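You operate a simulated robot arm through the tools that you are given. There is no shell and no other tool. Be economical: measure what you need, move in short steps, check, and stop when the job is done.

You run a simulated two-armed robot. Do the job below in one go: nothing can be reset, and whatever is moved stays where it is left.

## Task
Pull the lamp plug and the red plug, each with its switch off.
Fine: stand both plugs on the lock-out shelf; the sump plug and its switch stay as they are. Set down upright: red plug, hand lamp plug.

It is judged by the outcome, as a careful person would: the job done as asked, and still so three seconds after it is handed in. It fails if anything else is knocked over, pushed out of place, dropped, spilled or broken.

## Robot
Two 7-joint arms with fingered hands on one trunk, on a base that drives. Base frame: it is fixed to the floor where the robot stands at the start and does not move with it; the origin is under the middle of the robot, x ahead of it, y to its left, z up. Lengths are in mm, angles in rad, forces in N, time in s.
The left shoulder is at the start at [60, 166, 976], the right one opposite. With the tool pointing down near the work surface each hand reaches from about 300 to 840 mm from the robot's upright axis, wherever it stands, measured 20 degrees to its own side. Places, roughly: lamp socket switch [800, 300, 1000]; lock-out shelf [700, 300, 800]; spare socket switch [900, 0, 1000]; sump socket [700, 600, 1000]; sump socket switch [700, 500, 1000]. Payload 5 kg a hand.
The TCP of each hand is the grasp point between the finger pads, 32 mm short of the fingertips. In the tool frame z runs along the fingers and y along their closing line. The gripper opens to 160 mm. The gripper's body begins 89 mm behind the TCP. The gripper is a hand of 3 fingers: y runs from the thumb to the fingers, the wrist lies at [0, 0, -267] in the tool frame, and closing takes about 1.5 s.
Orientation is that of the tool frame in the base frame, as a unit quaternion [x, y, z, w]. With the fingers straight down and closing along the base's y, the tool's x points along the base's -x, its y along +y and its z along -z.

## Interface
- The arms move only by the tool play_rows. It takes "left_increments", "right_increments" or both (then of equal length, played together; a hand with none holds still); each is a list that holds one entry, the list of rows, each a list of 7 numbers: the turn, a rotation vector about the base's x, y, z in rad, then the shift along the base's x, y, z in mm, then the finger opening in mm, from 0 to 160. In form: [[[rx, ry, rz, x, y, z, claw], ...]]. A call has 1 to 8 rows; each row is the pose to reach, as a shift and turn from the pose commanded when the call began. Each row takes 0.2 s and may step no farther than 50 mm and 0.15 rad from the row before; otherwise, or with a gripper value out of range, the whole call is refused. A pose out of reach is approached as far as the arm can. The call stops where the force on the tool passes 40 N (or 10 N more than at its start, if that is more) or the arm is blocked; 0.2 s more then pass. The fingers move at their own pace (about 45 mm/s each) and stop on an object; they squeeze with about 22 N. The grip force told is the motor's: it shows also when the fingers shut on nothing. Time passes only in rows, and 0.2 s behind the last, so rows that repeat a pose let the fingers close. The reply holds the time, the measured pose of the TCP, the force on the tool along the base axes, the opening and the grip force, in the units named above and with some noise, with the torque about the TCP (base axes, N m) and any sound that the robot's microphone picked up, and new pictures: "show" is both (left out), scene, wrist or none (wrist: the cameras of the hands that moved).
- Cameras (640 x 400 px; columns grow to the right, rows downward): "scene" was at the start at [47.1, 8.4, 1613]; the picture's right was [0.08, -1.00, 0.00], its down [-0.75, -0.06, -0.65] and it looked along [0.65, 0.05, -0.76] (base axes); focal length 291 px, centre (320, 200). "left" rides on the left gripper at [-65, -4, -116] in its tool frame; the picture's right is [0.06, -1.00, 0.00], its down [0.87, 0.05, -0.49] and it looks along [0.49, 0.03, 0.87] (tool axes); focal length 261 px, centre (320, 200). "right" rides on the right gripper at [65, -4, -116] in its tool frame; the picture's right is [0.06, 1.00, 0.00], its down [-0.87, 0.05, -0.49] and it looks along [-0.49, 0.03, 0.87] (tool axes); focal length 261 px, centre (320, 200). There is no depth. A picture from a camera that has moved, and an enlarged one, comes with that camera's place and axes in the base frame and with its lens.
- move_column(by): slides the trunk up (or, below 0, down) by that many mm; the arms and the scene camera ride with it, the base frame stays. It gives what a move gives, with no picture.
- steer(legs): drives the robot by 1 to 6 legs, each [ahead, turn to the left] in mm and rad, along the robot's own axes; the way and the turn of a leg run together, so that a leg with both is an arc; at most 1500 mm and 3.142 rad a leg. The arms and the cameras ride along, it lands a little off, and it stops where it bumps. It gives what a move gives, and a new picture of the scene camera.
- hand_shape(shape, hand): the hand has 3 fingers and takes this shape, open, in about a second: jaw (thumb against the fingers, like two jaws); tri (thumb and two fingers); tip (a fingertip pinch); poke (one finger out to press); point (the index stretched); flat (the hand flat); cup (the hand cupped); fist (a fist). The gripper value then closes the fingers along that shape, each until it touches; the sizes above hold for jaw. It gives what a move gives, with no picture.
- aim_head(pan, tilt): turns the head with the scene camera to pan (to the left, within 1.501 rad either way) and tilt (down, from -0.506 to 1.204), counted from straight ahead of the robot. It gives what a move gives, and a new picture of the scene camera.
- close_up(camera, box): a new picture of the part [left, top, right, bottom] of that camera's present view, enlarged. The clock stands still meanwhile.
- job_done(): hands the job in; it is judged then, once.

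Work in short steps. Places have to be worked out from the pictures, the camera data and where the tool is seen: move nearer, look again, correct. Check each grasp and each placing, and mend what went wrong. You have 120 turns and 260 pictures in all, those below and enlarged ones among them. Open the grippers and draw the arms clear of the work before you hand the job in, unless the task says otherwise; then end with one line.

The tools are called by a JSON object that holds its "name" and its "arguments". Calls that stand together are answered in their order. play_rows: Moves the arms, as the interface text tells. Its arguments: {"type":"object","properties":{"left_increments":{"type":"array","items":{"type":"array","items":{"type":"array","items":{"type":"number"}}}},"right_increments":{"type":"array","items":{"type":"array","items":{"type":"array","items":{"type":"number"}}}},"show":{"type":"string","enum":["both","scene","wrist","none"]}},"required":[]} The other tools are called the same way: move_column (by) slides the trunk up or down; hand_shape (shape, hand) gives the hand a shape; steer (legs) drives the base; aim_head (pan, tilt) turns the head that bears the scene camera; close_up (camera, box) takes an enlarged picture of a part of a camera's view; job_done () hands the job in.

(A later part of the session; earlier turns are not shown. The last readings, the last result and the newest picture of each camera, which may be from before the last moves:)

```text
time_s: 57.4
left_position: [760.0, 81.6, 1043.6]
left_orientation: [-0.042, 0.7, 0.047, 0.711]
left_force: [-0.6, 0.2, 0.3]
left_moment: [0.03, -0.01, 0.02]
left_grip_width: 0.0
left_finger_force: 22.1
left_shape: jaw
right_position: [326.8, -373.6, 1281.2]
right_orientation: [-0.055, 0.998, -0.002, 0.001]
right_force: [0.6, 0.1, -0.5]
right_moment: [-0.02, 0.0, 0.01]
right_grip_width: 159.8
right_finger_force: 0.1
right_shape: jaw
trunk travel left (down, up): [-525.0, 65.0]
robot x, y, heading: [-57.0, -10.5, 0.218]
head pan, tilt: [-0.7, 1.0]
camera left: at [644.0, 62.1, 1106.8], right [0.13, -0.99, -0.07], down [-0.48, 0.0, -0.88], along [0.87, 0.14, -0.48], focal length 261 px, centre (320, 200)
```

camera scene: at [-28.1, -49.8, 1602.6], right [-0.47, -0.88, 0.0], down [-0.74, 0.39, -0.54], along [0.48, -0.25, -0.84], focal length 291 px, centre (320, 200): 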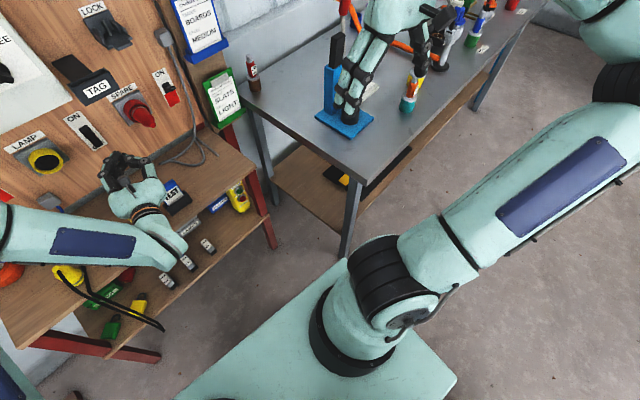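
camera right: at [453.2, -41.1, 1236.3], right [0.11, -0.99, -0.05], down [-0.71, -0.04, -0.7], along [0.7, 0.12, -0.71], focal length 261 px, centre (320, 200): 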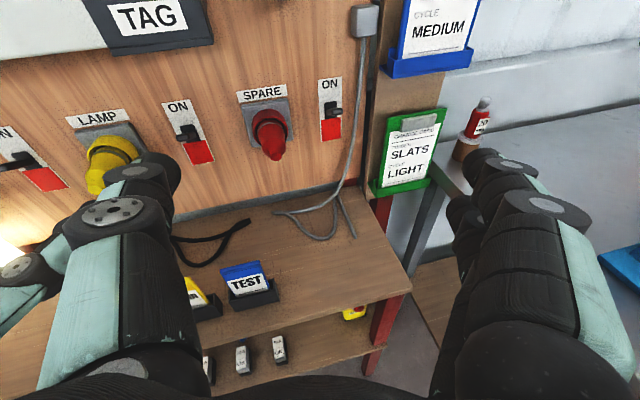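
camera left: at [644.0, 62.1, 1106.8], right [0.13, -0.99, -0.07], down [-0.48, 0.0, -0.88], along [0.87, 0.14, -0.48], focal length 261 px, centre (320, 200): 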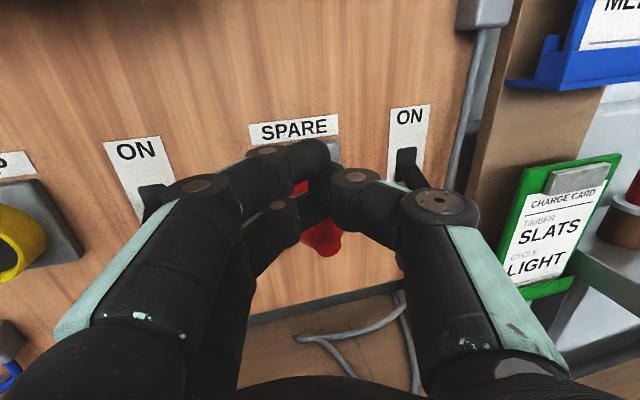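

Check the spare switch, and meanwhile draw back, yaw square to the board, open, and drop to plug height.

{"name": "close_up", "arguments": {"camera": "left", "box": [360, 90, 480, 210]}}

{"name": "play_rows", "arguments": {"left_increments": [[[-0.001, 0.005, 0.06, -20, -8, 0, 30], [-0.002, 0.01, 0.12, -40, -16, 0, 60], [-0.003, 0.015, 0.18, -40, -20, 0, 100], [-0.004, 0.015, 0.236, -40, -22, 0, 120], [-0.004, 0.015, 0.236, -40, -22, -15, 120], [-0.004, 0.015, 0.236, -40, -22, -30, 120], [-0.004, 0.015, 0.236, -40, -22, -47, 120], [-0.004, 0.015, 0.236, -40, -22, -47, 120]]], "show": "wrist"}}

```text
3.33 times, centred on (420, 150) of left
camera zoom: at [644.0, 62.1, 1106.8], right [0.13, -0.99, -0.07], down [-0.48, 0.0, -0.88], along [0.87, 0.14, -0.48], focal length 869 px, centre (-13, 367)
```

zoom: 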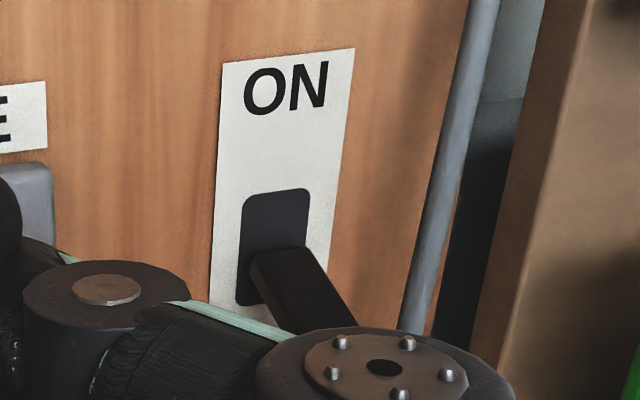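

```text
time_s: 59.2
left_position: [720.3, 57.1, 996.4]
left_orientation: [-0.125, 0.696, 0.129, 0.695]
left_force: [-0.9, -0.6, 0.4]
left_moment: [0.01, 0.01, -0.02]
left_grip_width: 119.7
left_finger_force: 0.1
left_shape: jaw
right_position: [327.5, -374.1, 1280.5]
right_orientation: [-0.055, 0.998, -0.003, 0.002]
right_force: [0.5, -0.3, 0.0]
right_moment: [0.01, -0.01, 0.02]
right_grip_width: 159.9
right_finger_force: 0.1
right_shape: jaw
trunk travel left (down, up): [-525.0, 65.0]
robot x, y, heading: [-61.3, -13.5, 0.216]
head pan, tilt: [-0.7, 1.0]
camera left: at [611.8, 11.6, 1061.9], right [0.35, -0.93, -0.07], down [-0.48, -0.12, -0.87], along [0.8, 0.34, -0.49], focal length 261 px, centre (320, 200)
```

left: 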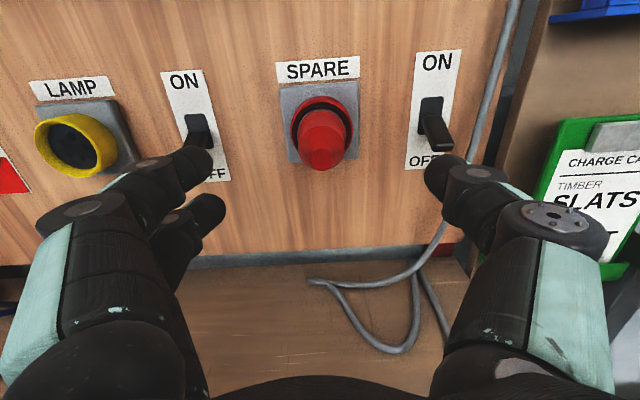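

Both OFF labels show. Red plug is centred (≈3 mm to the right). Advance 118 mm around it.

{"name": "play_rows", "arguments": {"left_increments": [[[0, 0, 0, 30, 9, 0, 120], [0, 0, 0, 60, 20, 0, 120], [0, 0, 0, 90, 31.5, 0, 120], [0, 0, 0, 111, 39.5, 0, 120]]], "show": "wrist"}}

```text
time_s: 60.2
left_position: [829.3, 98.1, 996.3]
left_orientation: [-0.124, 0.696, 0.129, 0.695]
left_force: [0.3, -0.5, 0.3]
left_moment: [0.02, 0.01, 0.02]
left_grip_width: 119.7
left_finger_force: 0.1
left_shape: jaw
right_position: [327.7, -374.2, 1280.8]
right_orientation: [-0.056, 0.998, -0.003, 0.001]
right_force: [0.1, 0.7, 0.8]
right_moment: [0.02, -0.01, 0.0]
right_grip_width: 160.2
right_finger_force: 0.0
right_shape: jaw
trunk travel left (down, up): [-525.0, 65.0]
robot x, y, heading: [-62.1, -12.9, 0.212]
head pan, tilt: [-0.7, 1.0]
camera left: at [721.9, 52.6, 1061.4], right [0.35, -0.93, -0.07], down [-0.48, -0.12, -0.87], along [0.8, 0.34, -0.49], focal length 261 px, centre (320, 200)
```

left: 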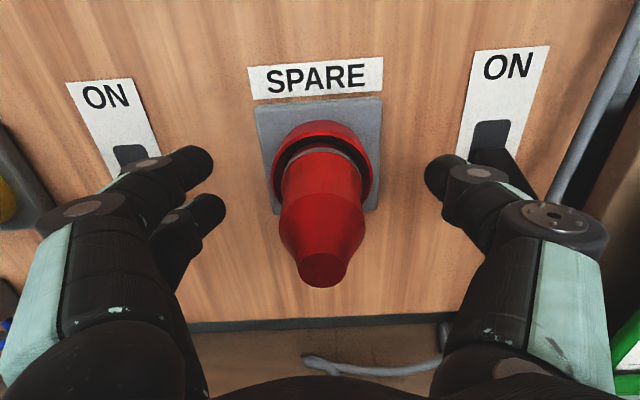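

Centred. Close on it.

{"name": "play_rows", "arguments": {"left_increments": [[[0, 0, 0, 0, 0, 0, 60], [0, 0, 0, 0, 0, 0, 30], [0, 0, 0, 0, 0, 0, 20], [0, 0, 0, 0, 0, 0, 15], [0, 0, 0, 0, 0, 0, 15], [0, 0, 0, 0, 0, 0, 15], [0, 0, 0, 0, 0, 0, 15]]], "show": "wrist"}}

```text
time_s: 61.8
left_position: [829.3, 98.1, 996.7]
left_orientation: [-0.125, 0.696, 0.128, 0.696]
left_force: [-1.5, 2.1, 1.4]
left_moment: [0.07, 0.02, 0.09]
left_grip_width: 42.4
left_finger_force: 21.8
left_shape: jaw
right_position: [328.2, -374.7, 1281.4]
right_orientation: [-0.055, 0.998, -0.003, 0.001]
right_force: [0.0, 0.6, -0.3]
right_moment: [-0.01, 0.02, -0.02]
right_grip_width: 160.0
right_finger_force: 0.1
right_shape: jaw
trunk travel left (down, up): [-525.0, 65.0]
robot x, y, heading: [-60.9, -10.8, 0.212]
head pan, tilt: [-0.7, 1.0]
camera left: at [721.3, 52.7, 1062.0], right [0.35, -0.93, -0.07], down [-0.48, -0.12, -0.87], along [0.8, 0.34, -0.49], focal length 261 px, centre (320, 200)
```

left: 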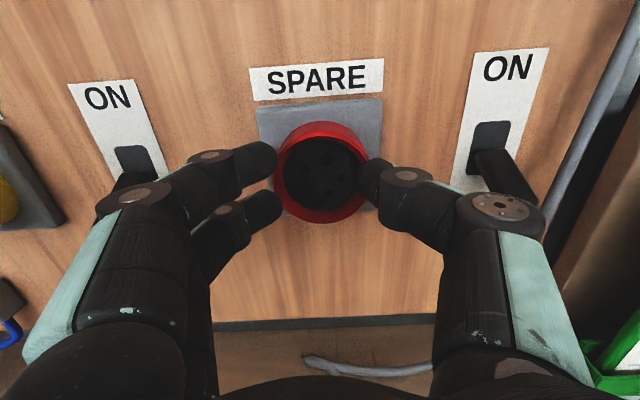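

The red plug has disappeared from the socket and isn't between the fingers — it seems to have squirted out. Find it with the head camera.

{"name": "aim_head", "arguments": {"pan": 0.15, "tilt": 0.95}}

{"name": "close_up", "arguments": {"camera": "left", "box": [200, 100, 440, 400]}}

```text
time_s: 63.0
left_position: [828.4, 97.7, 996.8]
left_orientation: [-0.127, 0.695, 0.13, 0.695]
left_force: [0.1, 3.7, 2.6]
left_moment: [0.18, -0.07, 0.17]
left_grip_width: 42.2
left_finger_force: 21.8
left_shape: jaw
right_position: [327.5, -373.6, 1280.9]
right_orientation: [-0.055, 0.998, -0.002, 0.0]
right_force: [0.1, 0.3, -0.5]
right_moment: [0.02, 0.01, -0.01]
right_grip_width: 159.8
right_finger_force: 0.1
right_shape: jaw
trunk travel left (down, up): [-525.0, 65.0]
robot x, y, heading: [-59.3, -13.7, 0.218]
head pan, tilt: [0.15, 0.949]
camera scene: at [-22.2, 8.4, 1606.2], right [0.36, -0.93, 0.0], down [-0.76, -0.29, -0.58], along [0.54, 0.21, -0.81], focal length 291 px, centre (320, 200)
```

scene: 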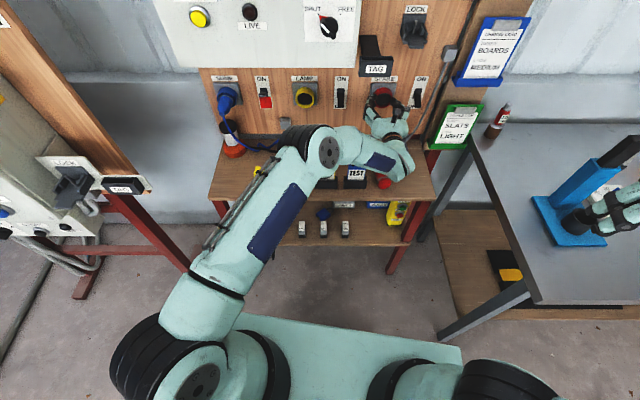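

```text
1.33 times, centred on (320, 250) of left
camera zoom: at [721.3, 52.7, 1062.0], right [0.35, -0.93, -0.07], down [-0.48, -0.12, -0.87], along [0.8, 0.34, -0.49], focal length 348 px, centre (320, 133)
```

zoom: 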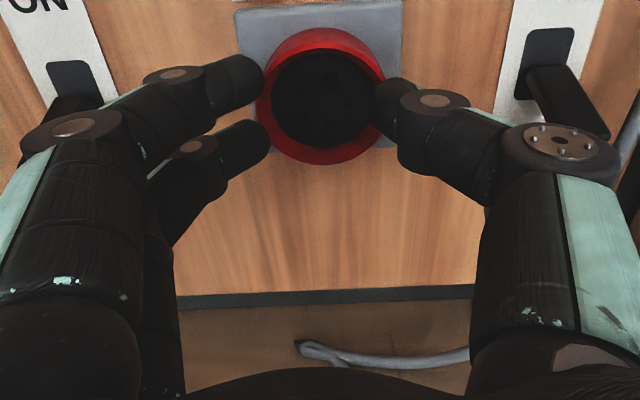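

A red thing shows at about (385,182), on the shelf by the TEST tray. Zoom.

{"name": "close_up", "arguments": {"camera": "scene", "box": [320, 130, 448, 210]}}

```text
5.00 times, centred on (384, 170) of scene
camera zoom: at [-22.2, 8.4, 1606.2], right [0.36, -0.93, 0.0], down [-0.76, -0.29, -0.58], along [0.54, 0.21, -0.81], focal length 1457 px, centre (0, 350)
```

zoom: 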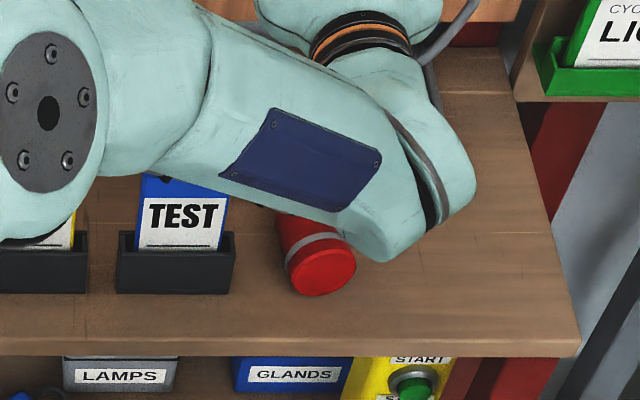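

The plug lies on its side on the shelf beside the TEST tray — recoverable. Open, withdraw from the socket and go up for a look.

{"name": "play_rows", "arguments": {"left_increments": [[[0, 0, 0, 0, 0, 0, 60], [0, 0, 0, 0, 0, 0, 90], [0, 0, 0, 0, 0, 0, 90], [0, 0, 0, -30, -11, 0, 90], [0, 0, 0, -70, -26, 0, 90], [0, 0, 0, -110, -40, 5, 90], [0, 0, 0, -150, -55, 20, 90], [0, 0, 0, -190, -66, 40, 90]]], "show": "both"}}

```text
time_s: 64.8
left_position: [638.8, 29.0, 1037.8]
left_orientation: [-0.125, 0.695, 0.129, 0.696]
left_force: [0.0, 0.3, 0.0]
left_moment: [-0.02, -0.03, -0.01]
left_grip_width: 89.7
left_finger_force: 0.0
left_shape: jaw
right_position: [326.5, -374.3, 1280.3]
right_orientation: [-0.055, 0.998, -0.003, 0.001]
right_force: [-1.0, 0.4, -0.4]
right_moment: [0.03, -0.01, 0.02]
right_grip_width: 160.3
right_finger_force: 0.1
right_shape: jaw
trunk travel left (down, up): [-525.0, 65.0]
robot x, y, heading: [-59.9, -11.0, 0.212]
head pan, tilt: [0.15, 0.949]
camera scene: at [-23.1, 7.4, 1606.2], right [0.36, -0.93, 0.0], down [-0.76, -0.29, -0.58], along [0.54, 0.21, -0.81], focal length 291 px, centre (320, 200)
camera left: at [531.6, -16.6, 1101.9], right [0.35, -0.93, -0.07], down [-0.48, -0.12, -0.87], along [0.8, 0.34, -0.49], focal length 261 px, centre (320, 200)
```

scene: 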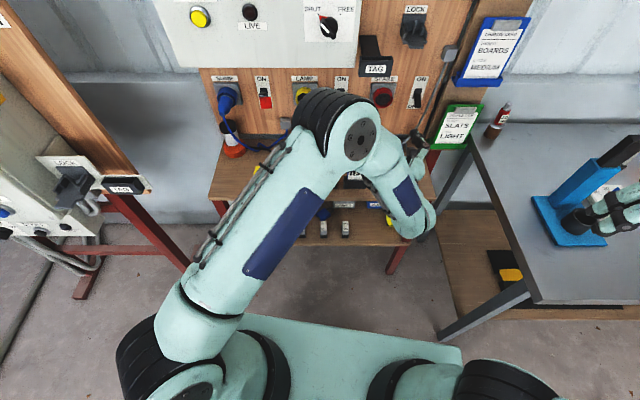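
left: 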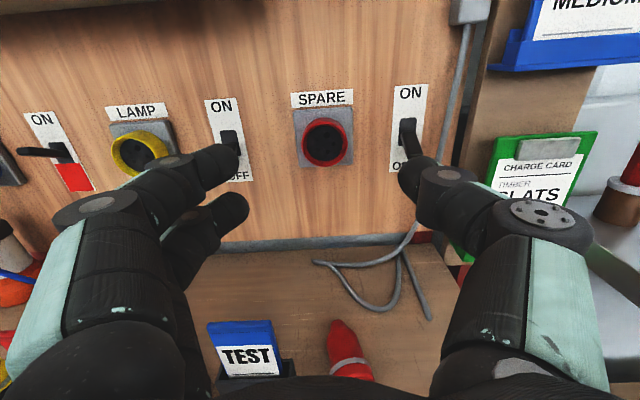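

From this view the red plug lies right of the TEST tray, tip towards the board (axis heading ≈0.51), spanning F≈650–728 at L≈−215. Plan: grip it from above with the left hand, then turn the hand horizontal so the plug's wide base faces down. Moving to pre-grasp with a slight sideways tilt for reach.

{"name": "play_rows", "arguments": {"left_increments": [[[-0.0765, 0.1211, -0.007, 8, 1, -4, 90], [-0.153, 0.242, -0.014, 15, 3, -8, 90], [-0.2294, 0.363, -0.021, 23, 4, -12, 90], [-0.306, 0.484, -0.028, 30, 6, -16, 90], [-0.382, 0.605, -0.035, 38, 7, -20, 90], [-0.459, 0.727, -0.042, 46, 9, -24, 90]]], "show": "none"}}

{"name": "play_rows", "arguments": {"left_increments": [[[-0.0765, 0.1211, -0.007, 8, 1, -16, 90], [-0.153, 0.242, -0.014, 15, 3, -32, 90], [-0.2294, 0.363, -0.021, 23, 4, -48, 90], [-0.306, 0.484, -0.028, 30, 6, -66, 90], [-0.382, 0.605, -0.035, 38, 7, -84, 90]]], "show": "both"}}

```text
time_s: 66.2
left_position: [686.7, 39.5, 1012.1]
left_orientation: [-0.21, 0.909, -0.008, 0.361]
left_force: [-0.2, -0.3, 0.2]
left_moment: [0.02, -0.01, -0.01]
left_grip_width: 89.3
left_finger_force: 0.0
left_shape: jaw
right_position: [327.6, -373.9, 1281.1]
right_orientation: [-0.054, 0.999, -0.003, 0.001]
right_force: [0.2, 0.0, -0.1]
right_moment: [-0.05, 0.0, -0.01]
right_grip_width: 160.0
right_finger_force: 0.1
right_shape: jaw
trunk travel left (down, up): [-525.0, 65.0]
robot x, y, heading: [-60.9, -11.8, 0.217]
head pan, tilt: [0.15, 0.949]
```

```text
time_s: 67.6
left_position: [682.6, 17.0, 951.8]
left_orientation: [-0.21, 0.97, -0.12, 0.037]
left_force: [0.3, 0.6, 0.9]
left_moment: [-0.03, 0.02, -0.05]
left_grip_width: 89.9
left_finger_force: 0.0
left_shape: jaw
right_position: [320.7, -377.7, 1286.5]
right_orientation: [-0.052, 0.999, -0.005, 0.006]
right_force: [2.4, 2.5, 0.4]
right_moment: [-0.13, 0.21, -0.01]
right_grip_width: 160.1
right_finger_force: 0.1
right_shape: jaw
trunk travel left (down, up): [-525.0, 65.0]
robot x, y, heading: [-58.1, -12.1, 0.218]
head pan, tilt: [0.15, 0.949]
stopped in row 5 (left hand): the arm was blocked; the commanded pose is now the measured one
camera scene: at [-86.1, -6.2, 1615.9], right [0.36, -0.93, 0.01], down [-0.73, -0.29, -0.62], along [0.58, 0.22, -0.79], focal length 291 px, centre (320, 200)
camera left: at [727.9, 64.5, 1066.8], right [0.34, -0.91, 0.25], down [-0.87, -0.21, 0.44], along [-0.35, -0.37, -0.86], focal length 261 px, centre (320, 200)
```

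scene: 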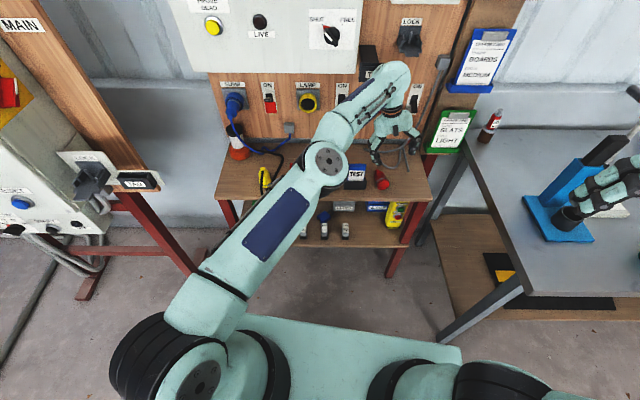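
left: 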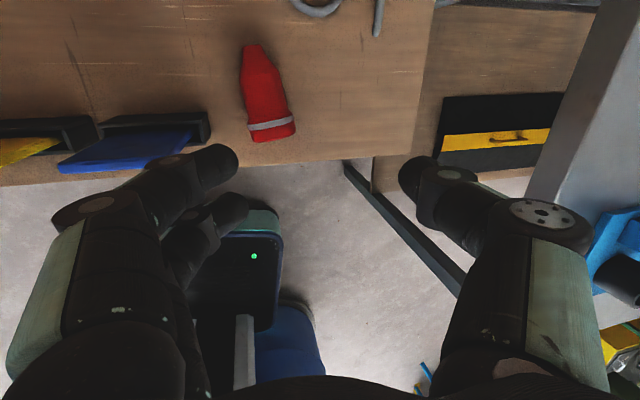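

The wrist/forearm seems to have pushed against the TAG holder and leaned the robot back. Back off immediately, away from the board.

{"name": "play_rows", "arguments": {"left_increments": [[[0, 0, 0, -19, -7, 0, 90], [0, 0, 0, -42, -16, 0, 90], [0, 0, 0, -65, -25, 5, 90], [0, 0, 0, -84, -32, 10, 90]]], "show": "scene"}}

{"name": "close_up", "arguments": {"camera": "scene", "box": [300, 20, 460, 200]}}

```text
time_s: 67.9
left_position: [709.3, 25.6, 820.9]
left_orientation: [-0.2, 0.973, -0.104, -0.045]
left_force: [8.8, 3.8, -2.1]
left_moment: [-0.54, 0.92, -0.09]
left_grip_width: 89.0
left_finger_force: 0.0
left_shape: jaw
right_position: [425.6, -355.9, 1242.3]
right_orientation: [-0.05, 0.998, -0.013, -0.036]
right_force: [1.6, -2.8, -4.7]
right_moment: [0.21, 0.18, 0.01]
right_grip_width: 159.8
right_finger_force: 0.1
right_shape: jaw
trunk travel left (down, up): [-525.0, 65.0]
robot x, y, heading: [-58.9, -12.2, 0.216]
head pan, tilt: [0.15, 0.949]
stopped in row 1 (left hand): the arm was blocked; the commanded pose is now the measured one
camera scene: at [16.0, 12.7, 1602.4], right [0.36, -0.93, -0.01], down [-0.77, -0.29, -0.56], along [0.52, 0.21, -0.83], focal length 291 px, centre (320, 200)
```

scene: 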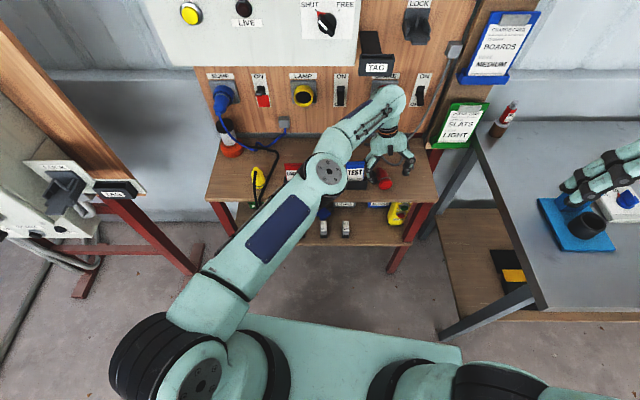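

```text
2.22 times, centred on (380, 110) of scene
camera zoom: at [16.0, 12.7, 1602.4], right [0.36, -0.93, -0.01], down [-0.77, -0.29, -0.56], along [0.52, 0.21, -0.83], focal length 647 px, centre (187, 400)
```

zoom: 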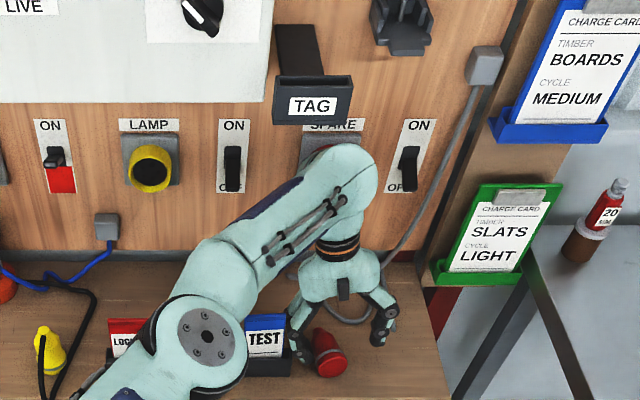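

The robot is rocking and the hand dipped; hold still to let it settle and re-read.

{"name": "play_rows", "arguments": {"left_increments": [[[0, 0, 0, 0, 0, 0, 90], [0, 0, 0, 0, 0, 0, 90]]], "show": "both"}}

```text
time_s: 68.5
left_position: [673.4, 11.8, 887.8]
left_orientation: [-0.202, 0.974, -0.105, -0.002]
left_force: [3.5, 5.3, 9.3]
left_moment: [-0.37, 0.32, -0.06]
left_grip_width: 90.0
left_finger_force: 0.0
left_shape: jaw
right_position: [311.8, -378.0, 1273.0]
right_orientation: [-0.042, 0.999, -0.006, 0.011]
right_force: [1.9, -0.2, 1.3]
right_moment: [-0.08, 0.06, 0.0]
right_grip_width: 160.0
right_finger_force: 0.2
right_shape: jaw
trunk travel left (down, up): [-525.0, 65.0]
robot x, y, heading: [-61.4, -13.9, 0.21]
head pan, tilt: [0.15, 0.949]
stopped in row 2 (right hand): the arm was blocked; the commanded pose is now the measured one
camera scene: at [-44.8, 6.7, 1607.2], right [0.35, -0.94, 0.0], down [-0.75, -0.29, -0.59], along [0.56, 0.21, -0.8], focal length 291 px, centre (320, 200)
camera left: at [730.4, 56.4, 999.5], right [0.33, -0.92, 0.2], down [-0.84, -0.19, 0.51], along [-0.43, -0.34, -0.84], focal length 261 px, centre (320, 200)
```

scene: 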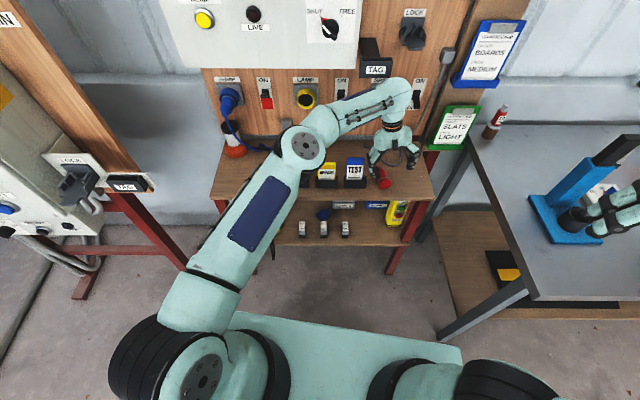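
left: 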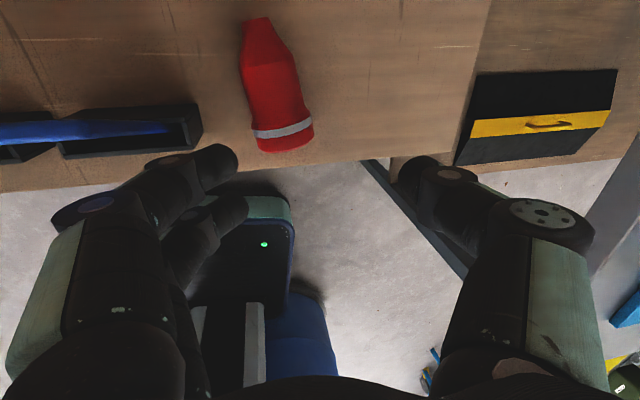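

Still rocking; wait once more with no motion.

{"name": "play_rows", "arguments": {"left_increments": [[[0, 0, 0, 0, 0, 0, 90], [0, 0, 0, 0, 0, 0, 90], [0, 0, 0, 0, 0, 0, 90], [0, 0, 0, 0, 0, 0, 90], [0, 0, 0, 0, 0, 0, 90]]], "show": "none"}}

{"name": "play_rows", "arguments": {"left_increments": [[[0, 0, 0, 0, 0, 0, 90], [0, 0, 0, 0, 0, 0, 90], [0, 0, 0, 0, 0, 0, 90]]], "show": "both"}}

```text
time_s: 69.7
left_position: [694.6, 19.6, 870.2]
left_orientation: [-0.208, 0.973, -0.103, -0.012]
left_force: [1.4, -0.2, 0.8]
left_moment: [0.02, 0.0, 0.02]
left_grip_width: 90.0
left_finger_force: 0.1
left_shape: jaw
right_position: [342.3, -374.0, 1265.9]
right_orientation: [-0.045, 0.999, -0.008, -0.001]
right_force: [0.0, 0.2, 0.8]
right_moment: [0.01, 0.03, -0.01]
right_grip_width: 160.0
right_finger_force: 0.1
right_shape: jaw
trunk travel left (down, up): [-525.0, 65.0]
robot x, y, heading: [-56.0, -14.0, 0.213]
head pan, tilt: [0.15, 0.949]
```

```text
time_s: 70.5
left_position: [694.1, 19.1, 870.1]
left_orientation: [-0.208, 0.973, -0.102, -0.012]
left_force: [0.5, -0.9, 0.3]
left_moment: [0.0, 0.0, -0.01]
left_grip_width: 90.4
left_finger_force: 0.1
left_shape: jaw
right_position: [343.3, -373.9, 1266.4]
right_orientation: [-0.045, 0.999, -0.007, 0.0]
right_force: [0.2, 0.2, -0.4]
right_moment: [0.01, 0.04, -0.05]
right_grip_width: 160.1
right_finger_force: 0.1
right_shape: jaw
trunk travel left (down, up): [-525.0, 65.0]
robot x, y, heading: [-57.1, -11.3, 0.214]
head pan, tilt: [0.15, 0.949]
camera scene: at [-19.8, 8.0, 1606.1], right [0.36, -0.93, 0.0], down [-0.76, -0.29, -0.58], along [0.54, 0.21, -0.81], focal length 291 px, centre (320, 200)
camera left: at [751.5, 65.3, 980.7], right [0.35, -0.92, 0.2], down [-0.83, -0.2, 0.53], along [-0.44, -0.35, -0.83], focal length 261 px, centre (320, 200)
```

scene: 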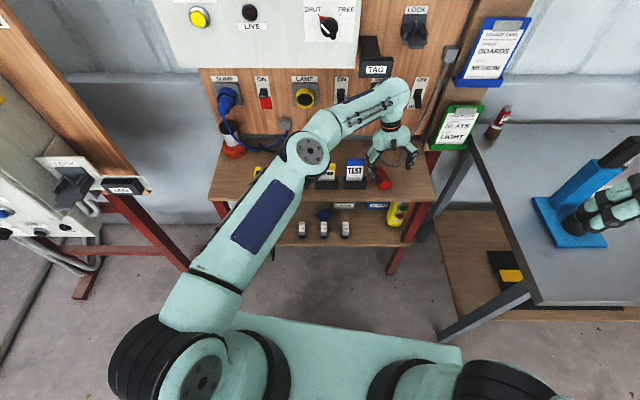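
left: 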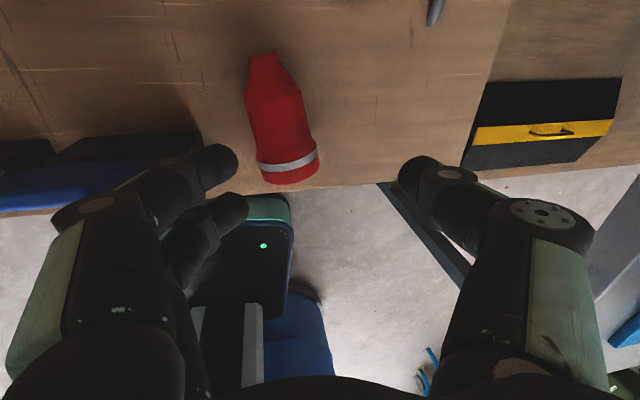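

Settled; nothing displaced. Plug's base is at about F632, tip F711, centre L≈−215; TEST tray edge at L≈−156. I'll align slightly right of centre (L≈−230, F≈675) with heading 0.51 and descend part way.

{"name": "play_rows", "arguments": {"left_increments": [[[0.03, 0.016, 0.03, 7, 2, -5, 90], [0.06, 0.033, 0.06, 13, 3, -12, 90], [0.087, 0.049, 0.09, 19, 5, -20, 90], [0.087, 0.049, 0.09, 19, 5, -28, 90], [0.087, 0.049, 0.09, 19, 5, -36, 90]]], "show": "both"}}

{"name": "close_up", "arguments": {"camera": "scene", "box": [320, 100, 448, 200]}}

```text
time_s: 71.7
left_position: [692.7, 35.1, 846.9]
left_orientation: [-0.256, 0.965, -0.056, -0.02]
left_force: [0.6, 0.0, 0.2]
left_moment: [0.03, 0.03, -0.03]
left_grip_width: 90.0
left_finger_force: 0.0
left_shape: jaw
left hand out of reach, approached as far as the arm can: row 2, 3, 4, 5
right_position: [344.0, -374.3, 1267.1]
right_orientation: [-0.045, 0.999, -0.007, -0.001]
right_force: [-0.2, -0.5, 0.0]
right_moment: [0.01, 0.02, 0.0]
right_grip_width: 160.0
right_finger_force: 0.0
right_shape: jaw
trunk travel left (down, up): [-525.0, 65.0]
robot x, y, heading: [-55.9, -12.0, 0.213]
head pan, tilt: [0.15, 0.949]
camera scene: at [-18.9, 8.3, 1606.2], right [0.36, -0.93, 0.0], down [-0.76, -0.29, -0.58], along [0.54, 0.21, -0.81], focal length 291 px, centre (320, 200)
camera left: at [751.0, 77.3, 957.4], right [0.44, -0.89, 0.1], down [-0.78, -0.32, 0.54], along [-0.45, -0.32, -0.83], focal length 261 px, centre (320, 200)
```

scene: 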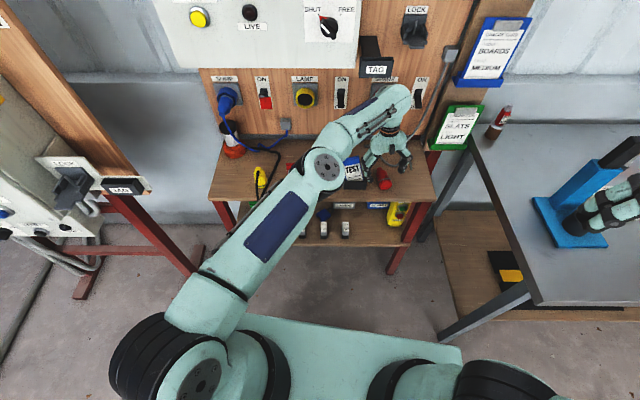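
left: 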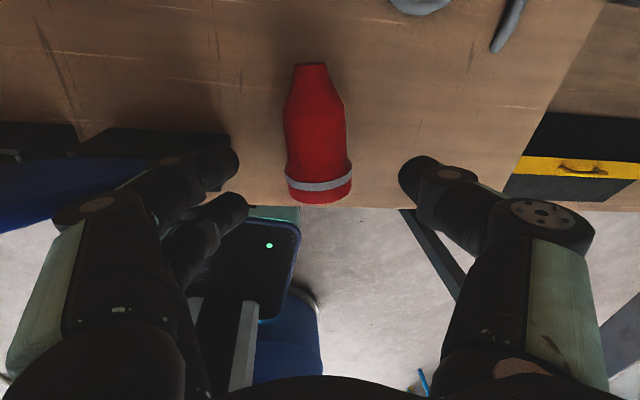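

```text
4.00 times, centred on (384, 150) of scene
camera zoom: at [-18.9, 8.3, 1606.2], right [0.36, -0.93, 0.0], down [-0.76, -0.29, -0.58], along [0.54, 0.21, -0.81], focal length 1165 px, centre (64, 400)
```

zoom: 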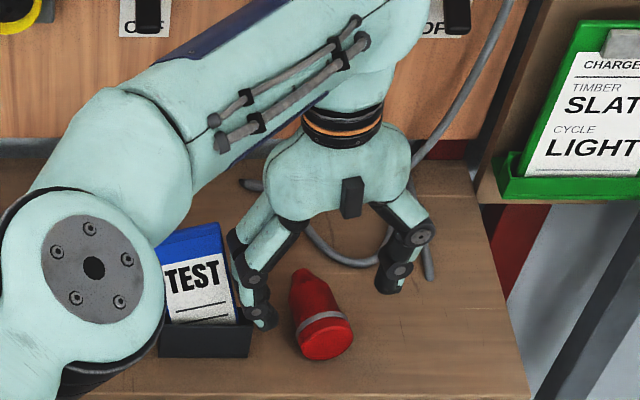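

The finger seems to be touching and tilting the TEST card. Move away: up and to the right.

{"name": "play_rows", "arguments": {"left_increments": [[[0, 0, 0, 3, -9, 8, 80], [0, 0, 0, 3, -9, 25, 80], [0, 0, 0, 0, -9, 45, 80], [0, 0, 0, -5, -9, 60, 80]]], "show": "none"}}

{"name": "close_up", "arguments": {"camera": "scene", "box": [320, 100, 448, 200]}}

```text
time_s: 72.7
left_position: [686.6, 15.8, 889.3]
left_orientation: [-0.249, 0.967, -0.051, -0.028]
left_force: [-0.1, 0.7, 0.1]
left_moment: [0.03, -0.03, 0.0]
left_grip_width: 80.5
left_finger_force: 0.0
left_shape: jaw
left hand out of reach, approached as far as the arm can: row 1, 2
right_position: [348.9, -378.7, 1261.4]
right_orientation: [-0.043, 0.999, -0.007, -0.004]
right_force: [-0.5, 0.7, -0.2]
right_moment: [0.01, 0.02, 0.01]
right_grip_width: 159.9
right_finger_force: 0.1
right_shape: jaw
trunk travel left (down, up): [-525.0, 65.0]
robot x, y, heading: [-58.8, -10.7, 0.207]
head pan, tilt: [0.15, 0.949]
```

```text
4.00 times, centred on (384, 150) of scene
camera zoom: at [-12.2, 3.9, 1604.9], right [0.35, -0.94, 0.0], down [-0.76, -0.28, -0.58], along [0.54, 0.21, -0.81], focal length 1165 px, centre (64, 400)
```

zoom: 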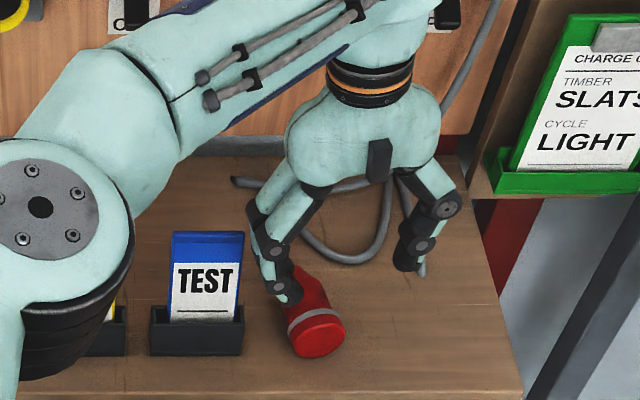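

The card sprang back upright. The left arm is at its reach limit here, so I'll have the right hand fetch the plug to a better spot behind the trays. First pull the left hand back low (away from the TAG holder), then fold it away.

{"name": "play_rows", "arguments": {"left_increments": [[[0, 0, 0, 0, 0, 15, 80], [0, 0, 0, -22, -8, 20, 80], [0, 0, 0, -45, -17, 20, 80], [0, 0, 0, -67, -25, 20, 80], [0.02, -0.06, 0, -90, -34, 20, 80], [0.06, -0.16, 0, -105, -36, 22, 80]]], "show": "scene"}}

```text
time_s: 74.1
left_position: [583.4, -10.3, 925.9]
left_orientation: [-0.25, 0.965, -0.048, 0.066]
left_force: [-0.1, -0.1, -0.2]
left_moment: [0.11, -0.01, 0.03]
left_grip_width: 80.3
left_finger_force: 0.0
left_shape: jaw
right_position: [343.5, -376.5, 1265.9]
right_orientation: [-0.044, 0.999, -0.006, -0.001]
right_force: [0.5, -1.1, -0.2]
right_moment: [0.11, 0.01, 0.03]
right_grip_width: 159.8
right_finger_force: 0.0
right_shape: jaw
trunk travel left (down, up): [-525.0, 65.0]
robot x, y, heading: [-54.3, -13.2, 0.216]
head pan, tilt: [0.15, 0.949]
camera scene: at [-18.8, 5.6, 1606.2], right [0.36, -0.93, 0.0], down [-0.76, -0.29, -0.58], along [0.54, 0.21, -0.81], focal length 291 px, centre (320, 200)
```

scene: 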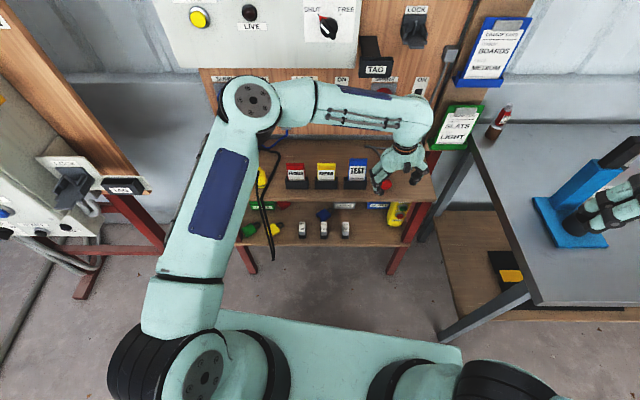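

Fold the left arm back to a home-like pose.

{"name": "play_rows", "arguments": {"left_increments": [[[0, 0, 0, -40, 5, 20, 80], [0, 0, 0, -80, 10, 40, 80], [0, 0, 0, -120, 15, 60, 80], [0, 0, 0, -155, 30, 80, 80], [0, 0, 0, -175, 70, 105, 80], [0, 0, 0, -190, 110, 130, 80], [0, 0, 0, -205, 150, 155, 80], [0, 0, 0, -220, 190, 180, 80]]], "show": "none"}}

{"name": "play_rows", "arguments": {"left_increments": [[[0, 0, 0, -12, 42, 18, 80], [0, 0, 0, -24, 84, 36, 80], [0, 0, 0, -36, 126, 54, 80], [0, 0, 0, -48, 168, 72, 80], [0, 0, 0, -60, 210, 90, 80], [0, 0, 0, -65, 245, 100, 80]]], "show": "scene"}}

```text
refused: row 5 steps farther than a row can; nothing moved
```

```text
time_s: 75.5
left_position: [517.7, 235.4, 1027.0]
left_orientation: [-0.251, 0.965, -0.048, 0.064]
left_force: [-0.2, -0.4, 0.3]
left_moment: [0.02, 0.0, 0.02]
left_grip_width: 80.4
left_finger_force: 0.1
left_shape: jaw
right_position: [344.8, -372.9, 1266.3]
right_orientation: [-0.044, 0.999, -0.008, -0.001]
right_force: [-0.2, -0.2, 0.8]
right_moment: [0.01, 0.02, -0.01]
right_grip_width: 160.0
right_finger_force: 0.2
right_shape: jaw
trunk travel left (down, up): [-525.0, 65.0]
robot x, y, heading: [-56.6, -13.2, 0.217]
head pan, tilt: [0.15, 0.949]
camera scene: at [-19.6, 9.3, 1606.1], right [0.36, -0.93, 0.0], down [-0.76, -0.29, -0.58], along [0.54, 0.21, -0.81], focal length 291 px, centre (320, 200)
```

scene: 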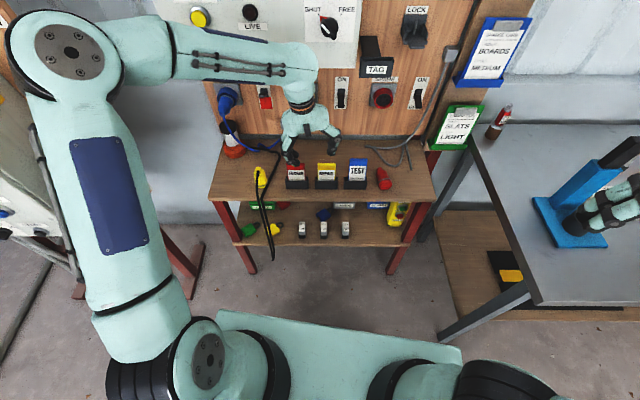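

No contact. Continue folding the left arm, and check the trays.

{"name": "play_rows", "arguments": {"left_increments": [[[0, 0, 0, -28, 18, 22, 80], [0, 0, 0, -56, 36, 44, 80], [0, 0, 0, -84, 54, 66, 80], [0, 0, 0, -112, 75, 88, 80], [0, 0, 0, -140, 100, 110, 80], [0, 0, 0, -165, 130, 130, 80]]], "show": "none"}}

{"name": "close_up", "arguments": {"camera": "scene", "box": [200, 120, 440, 270]}}

```text
time_s: 77.1
left_position: [368.8, 312.0, 1176.2]
left_orientation: [-0.187, 0.977, -0.051, 0.084]
left_force: [0.0, -0.2, -0.3]
left_moment: [-0.01, 0.03, 0.01]
left_grip_width: 80.2
left_finger_force: 0.1
left_shape: jaw
right_position: [342.7, -373.7, 1266.8]
right_orientation: [-0.046, 0.999, -0.008, 0.0]
right_force: [-0.5, 0.5, -0.5]
right_moment: [-0.01, 0.0, 0.02]
right_grip_width: 160.3
right_finger_force: 0.0
right_shape: jaw
trunk travel left (down, up): [-525.0, 65.0]
robot x, y, heading: [-55.8, -18.0, 0.219]
head pan, tilt: [0.15, 0.949]
stopped in row 6 (left hand): the arm was blocked; the commanded pose is now the measured one
```

```text
2.67 times, centred on (320, 195) of scene
camera zoom: at [-19.4, 8.8, 1606.2], right [0.36, -0.93, 0.0], down [-0.76, -0.29, -0.58], along [0.54, 0.21, -0.81], focal length 777 px, centre (320, 213)
```

zoom: 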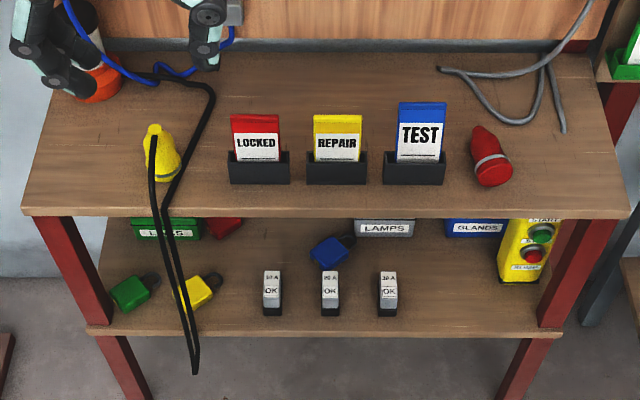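

The TEST card now stands a bit higher than its neighbours. Look closer at it.

{"name": "close_up", "arguments": {"camera": "scene", "box": [305, 140, 401, 200]}}

```text
6.67 times, centred on (353, 170) of scene
camera zoom: at [-19.4, 8.8, 1606.2], right [0.36, -0.93, 0.0], down [-0.76, -0.29, -0.58], along [0.54, 0.21, -0.81], focal length 1942 px, centre (100, 400)
```

zoom: 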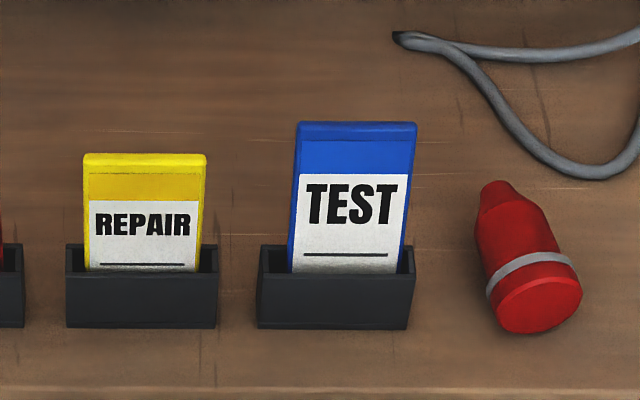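

The TEST card was dragged up about 24 mm; I'll push it back down with the left hand's closed fingers held horizontally (fingers above the card). First bring the left hand horizontal in front of it.

{"name": "play_rows", "arguments": {"left_increments": [[[0.061, -0.129, 0.009, 18, -17, -17, 40], [0.122, -0.258, 0.018, 35, -34, -33, 0], [0.183, -0.387, 0.026, 53, -51, -50, 0], [0.244, -0.516, 0.035, 70, -68, -66, 0], [0.305, -0.645, 0.044, 88, -85, -83, 0]]], "show": "none"}}

{"name": "play_rows", "arguments": {"left_increments": [[[0.061, -0.129, 0.009, 18, -17, -17, 0], [0.122, -0.258, 0.018, 35, -34, -33, 0], [0.183, -0.387, 0.026, 53, -51, -50, 0], [0.244, -0.516, 0.035, 70, -68, -66, 0], [0.305, -0.645, 0.044, 88, -85, -83, 0]]], "show": "wrist"}}

```text
time_s: 78.3
left_position: [455.4, 252.2, 1086.3]
left_orientation: [-0.187, 0.892, 0.048, 0.408]
left_force: [0.4, -3.5, 0.3]
left_moment: [0.26, 0.1, 0.31]
left_grip_width: 0.3
left_finger_force: 6.8
left_shape: jaw
right_position: [345.6, -373.1, 1267.4]
right_orientation: [-0.045, 0.999, -0.008, 0.0]
right_force: [0.1, 1.3, -0.1]
right_moment: [-0.11, 0.02, 0.02]
right_grip_width: 160.1
right_finger_force: 0.1
right_shape: jaw
trunk travel left (down, up): [-525.0, 65.0]
robot x, y, heading: [-57.1, -13.1, 0.21]
head pan, tilt: [0.15, 0.949]
```

```text
time_s: 79.5
left_position: [546.5, 141.7, 1010.0]
left_orientation: [-0.125, 0.695, 0.126, 0.696]
left_force: [0.7, -0.4, -0.3]
left_moment: [-0.01, -0.02, 0.0]
left_grip_width: 0.0
left_finger_force: 22.0
left_shape: jaw
right_position: [344.9, -375.6, 1266.8]
right_orientation: [-0.046, 0.999, -0.008, -0.001]
right_force: [-0.6, -1.0, -0.4]
right_moment: [0.03, 0.03, 0.01]
right_grip_width: 160.0
right_finger_force: 0.1
right_shape: jaw
trunk travel left (down, up): [-525.0, 65.0]
robot x, y, heading: [-53.7, -13.4, 0.215]
head pan, tilt: [0.15, 0.949]
camera left: at [437.4, 96.1, 1075.1], right [0.35, -0.93, -0.06], down [-0.48, -0.12, -0.87], along [0.81, 0.34, -0.49], focal length 261 px, centre (320, 200)
```

left: 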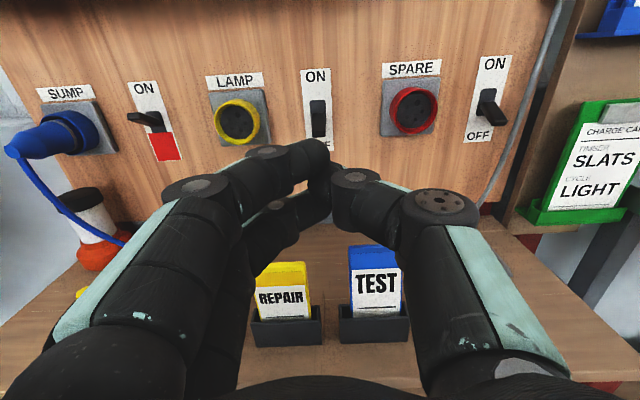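

TEST card top is at about F≈690, L≈−120, z≈878 versus 854 for its neighbour. Move the closed fingertips above it.

{"name": "play_rows", "arguments": {"left_increments": [[[0, 0, 0, 30, -8, -18, 0], [0, 0, 0, 60, -14, -38, 0], [0, 0, 0, 90, -18, -58, 0], [0, 0, 0, 113, -20, -80, 0]]], "show": "both"}}

{"name": "close_up", "arguments": {"camera": "scene", "box": [290, 110, 418, 200]}}

```text
time_s: 80.5
left_position: [659.3, 123.9, 929.9]
left_orientation: [-0.126, 0.696, 0.126, 0.696]
left_force: [-0.1, 0.1, 0.0]
left_moment: [-0.01, 0.04, -0.04]
left_grip_width: 0.0
left_finger_force: 21.9
left_shape: jaw
right_position: [343.8, -373.2, 1265.6]
right_orientation: [-0.045, 0.999, -0.008, 0.0]
right_force: [0.0, -0.4, 0.1]
right_moment: [0.03, 0.03, 0.02]
right_grip_width: 160.2
right_finger_force: 0.0
right_shape: jaw
trunk travel left (down, up): [-525.0, 65.0]
robot x, y, heading: [-55.6, -10.1, 0.214]
head pan, tilt: [0.15, 0.949]
camera scene: at [-18.7, 8.6, 1606.2], right [0.36, -0.93, 0.0], down [-0.76, -0.29, -0.58], along [0.54, 0.21, -0.81], focal length 291 px, centre (320, 200)
camera left: at [551.3, 78.8, 994.9], right [0.35, -0.93, -0.06], down [-0.48, -0.12, -0.87], along [0.8, 0.34, -0.49], focal length 261 px, centre (320, 200)
```

scene: 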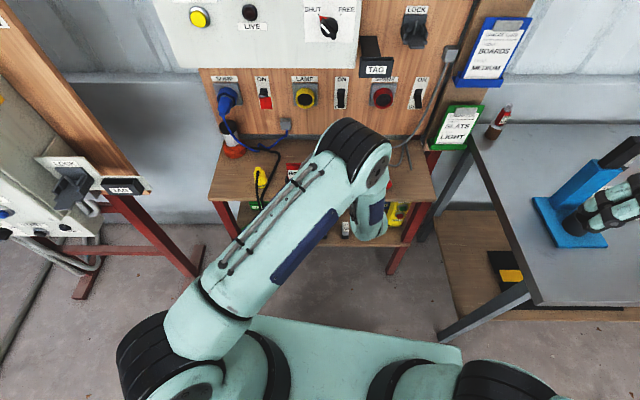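
left: 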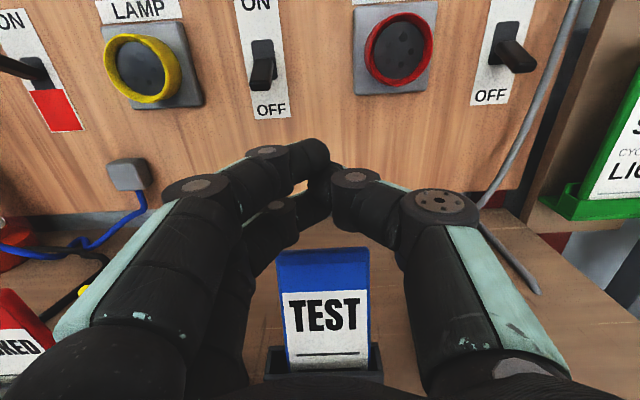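

```text
4.44 times, centred on (354, 155) of scene
camera zoom: at [-18.7, 8.6, 1606.2], right [0.36, -0.93, 0.0], down [-0.76, -0.29, -0.58], along [0.54, 0.21, -0.81], focal length 1295 px, centre (169, 400)
```

zoom: 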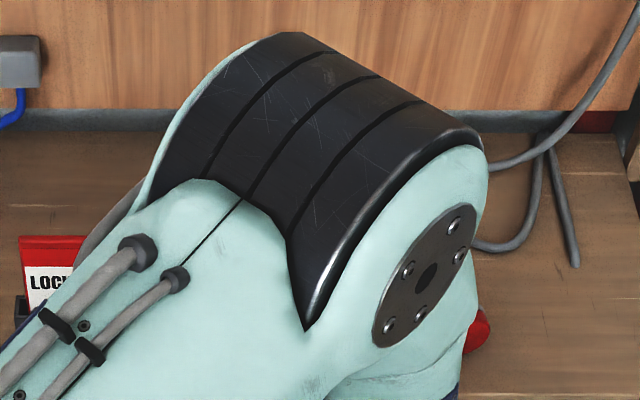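

Fingertips are over the card top. Press down gently to the height of the neighbour cards.

{"name": "play_rows", "arguments": {"left_increments": [[[0, 0, 0, 0, 0, -15, 0], [0, 0, 0, 0, 0, -30, 0], [0, 0, 0, 0, 0, -40, 0], [0, 0, 0, 0, 0, -48, 0], [0, 0, 0, 0, 0, -55, 0]]], "show": "wrist"}}

```text
time_s: 81.3
left_position: [660.6, 123.0, 905.6]
left_orientation: [-0.126, 0.687, 0.129, 0.704]
left_force: [-11.4, 0.1, 19.5]
left_moment: [0.4, 0.16, 0.28]
left_grip_width: 0.0
left_finger_force: 22.2
left_shape: jaw
right_position: [342.7, -373.4, 1267.1]
right_orientation: [-0.046, 0.999, -0.008, 0.0]
right_force: [0.0, 0.7, 0.3]
right_moment: [0.0, 0.0, 0.01]
right_grip_width: 160.0
right_finger_force: 0.1
right_shape: jaw
trunk travel left (down, up): [-525.0, 65.0]
robot x, y, heading: [-59.1, -12.4, 0.218]
head pan, tilt: [0.15, 0.949]
stopped in row 3 (left hand): the force on the tool passed its limit (the readings are from after the stop); the commanded pose is now the measured one
camera left: at [551.4, 77.5, 968.8], right [0.35, -0.93, -0.06], down [-0.46, -0.11, -0.88], along [0.82, 0.34, -0.47], focal length 261 px, centre (320, 200)
```

left: 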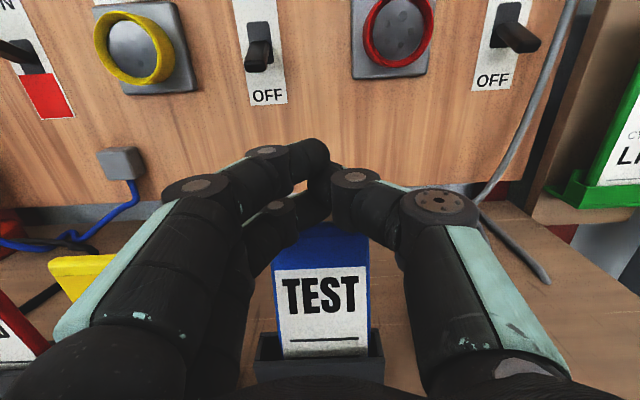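

Force limit reached with the knuckle possibly near the REPAIR card. Lift off and inspect.

{"name": "play_rows", "arguments": {"left_increments": [[[0, 0.01, 0, 0, 0, 20, 0], [0, 0.02, 0, -10, -4, 45, 0], [0, 0.02, 0, -45, -20, 65, 0], [0, 0.02, 0, -85, -35, 80, 0], [0, 0.02, 0, -125, -50, 90, 0]]], "show": "wrist"}}

{"name": "close_up", "arguments": {"camera": "left", "box": [200, 200, 440, 400]}}

```text
time_s: 82.5
left_position: [536.5, 74.2, 990.5]
left_orientation: [-0.124, 0.696, 0.128, 0.696]
left_force: [-0.6, -0.5, 0.4]
left_moment: [0.03, -0.01, 0.01]
left_grip_width: 0.0
left_finger_force: 21.6
left_shape: jaw
right_position: [343.4, -375.7, 1266.9]
right_orientation: [-0.046, 0.999, -0.007, 0.0]
right_force: [-0.3, -0.6, 0.0]
right_moment: [0.01, 0.0, 0.02]
right_grip_width: 159.8
right_finger_force: 0.1
right_shape: jaw
trunk travel left (down, up): [-525.0, 65.0]
robot x, y, heading: [-61.3, -9.7, 0.218]
head pan, tilt: [0.15, 0.949]
camera left: at [427.7, 28.9, 1057.5], right [0.35, -0.93, -0.07], down [-0.48, -0.12, -0.87], along [0.8, 0.34, -0.49], focal length 261 px, centre (320, 200)
```

left: 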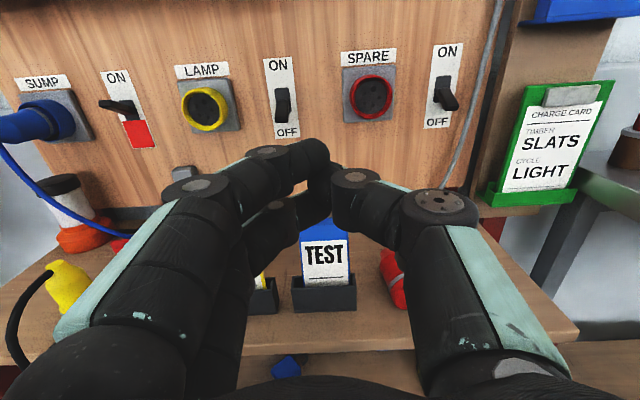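

```text
2.00 times, centred on (320, 300) of left
camera zoom: at [427.7, 28.9, 1057.5], right [0.35, -0.93, -0.07], down [-0.48, -0.12, -0.87], along [0.8, 0.34, -0.49], focal length 521 px, centre (320, 0)
```

zoom: 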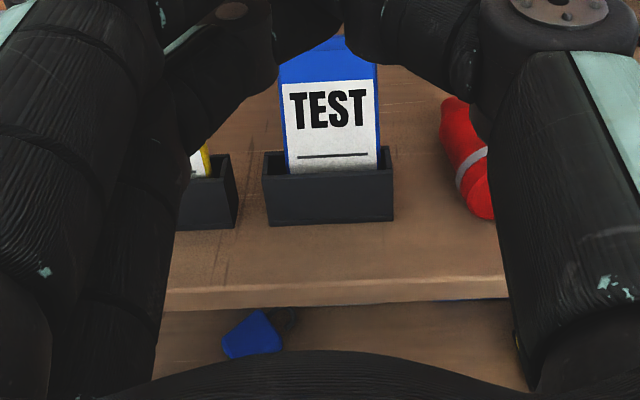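

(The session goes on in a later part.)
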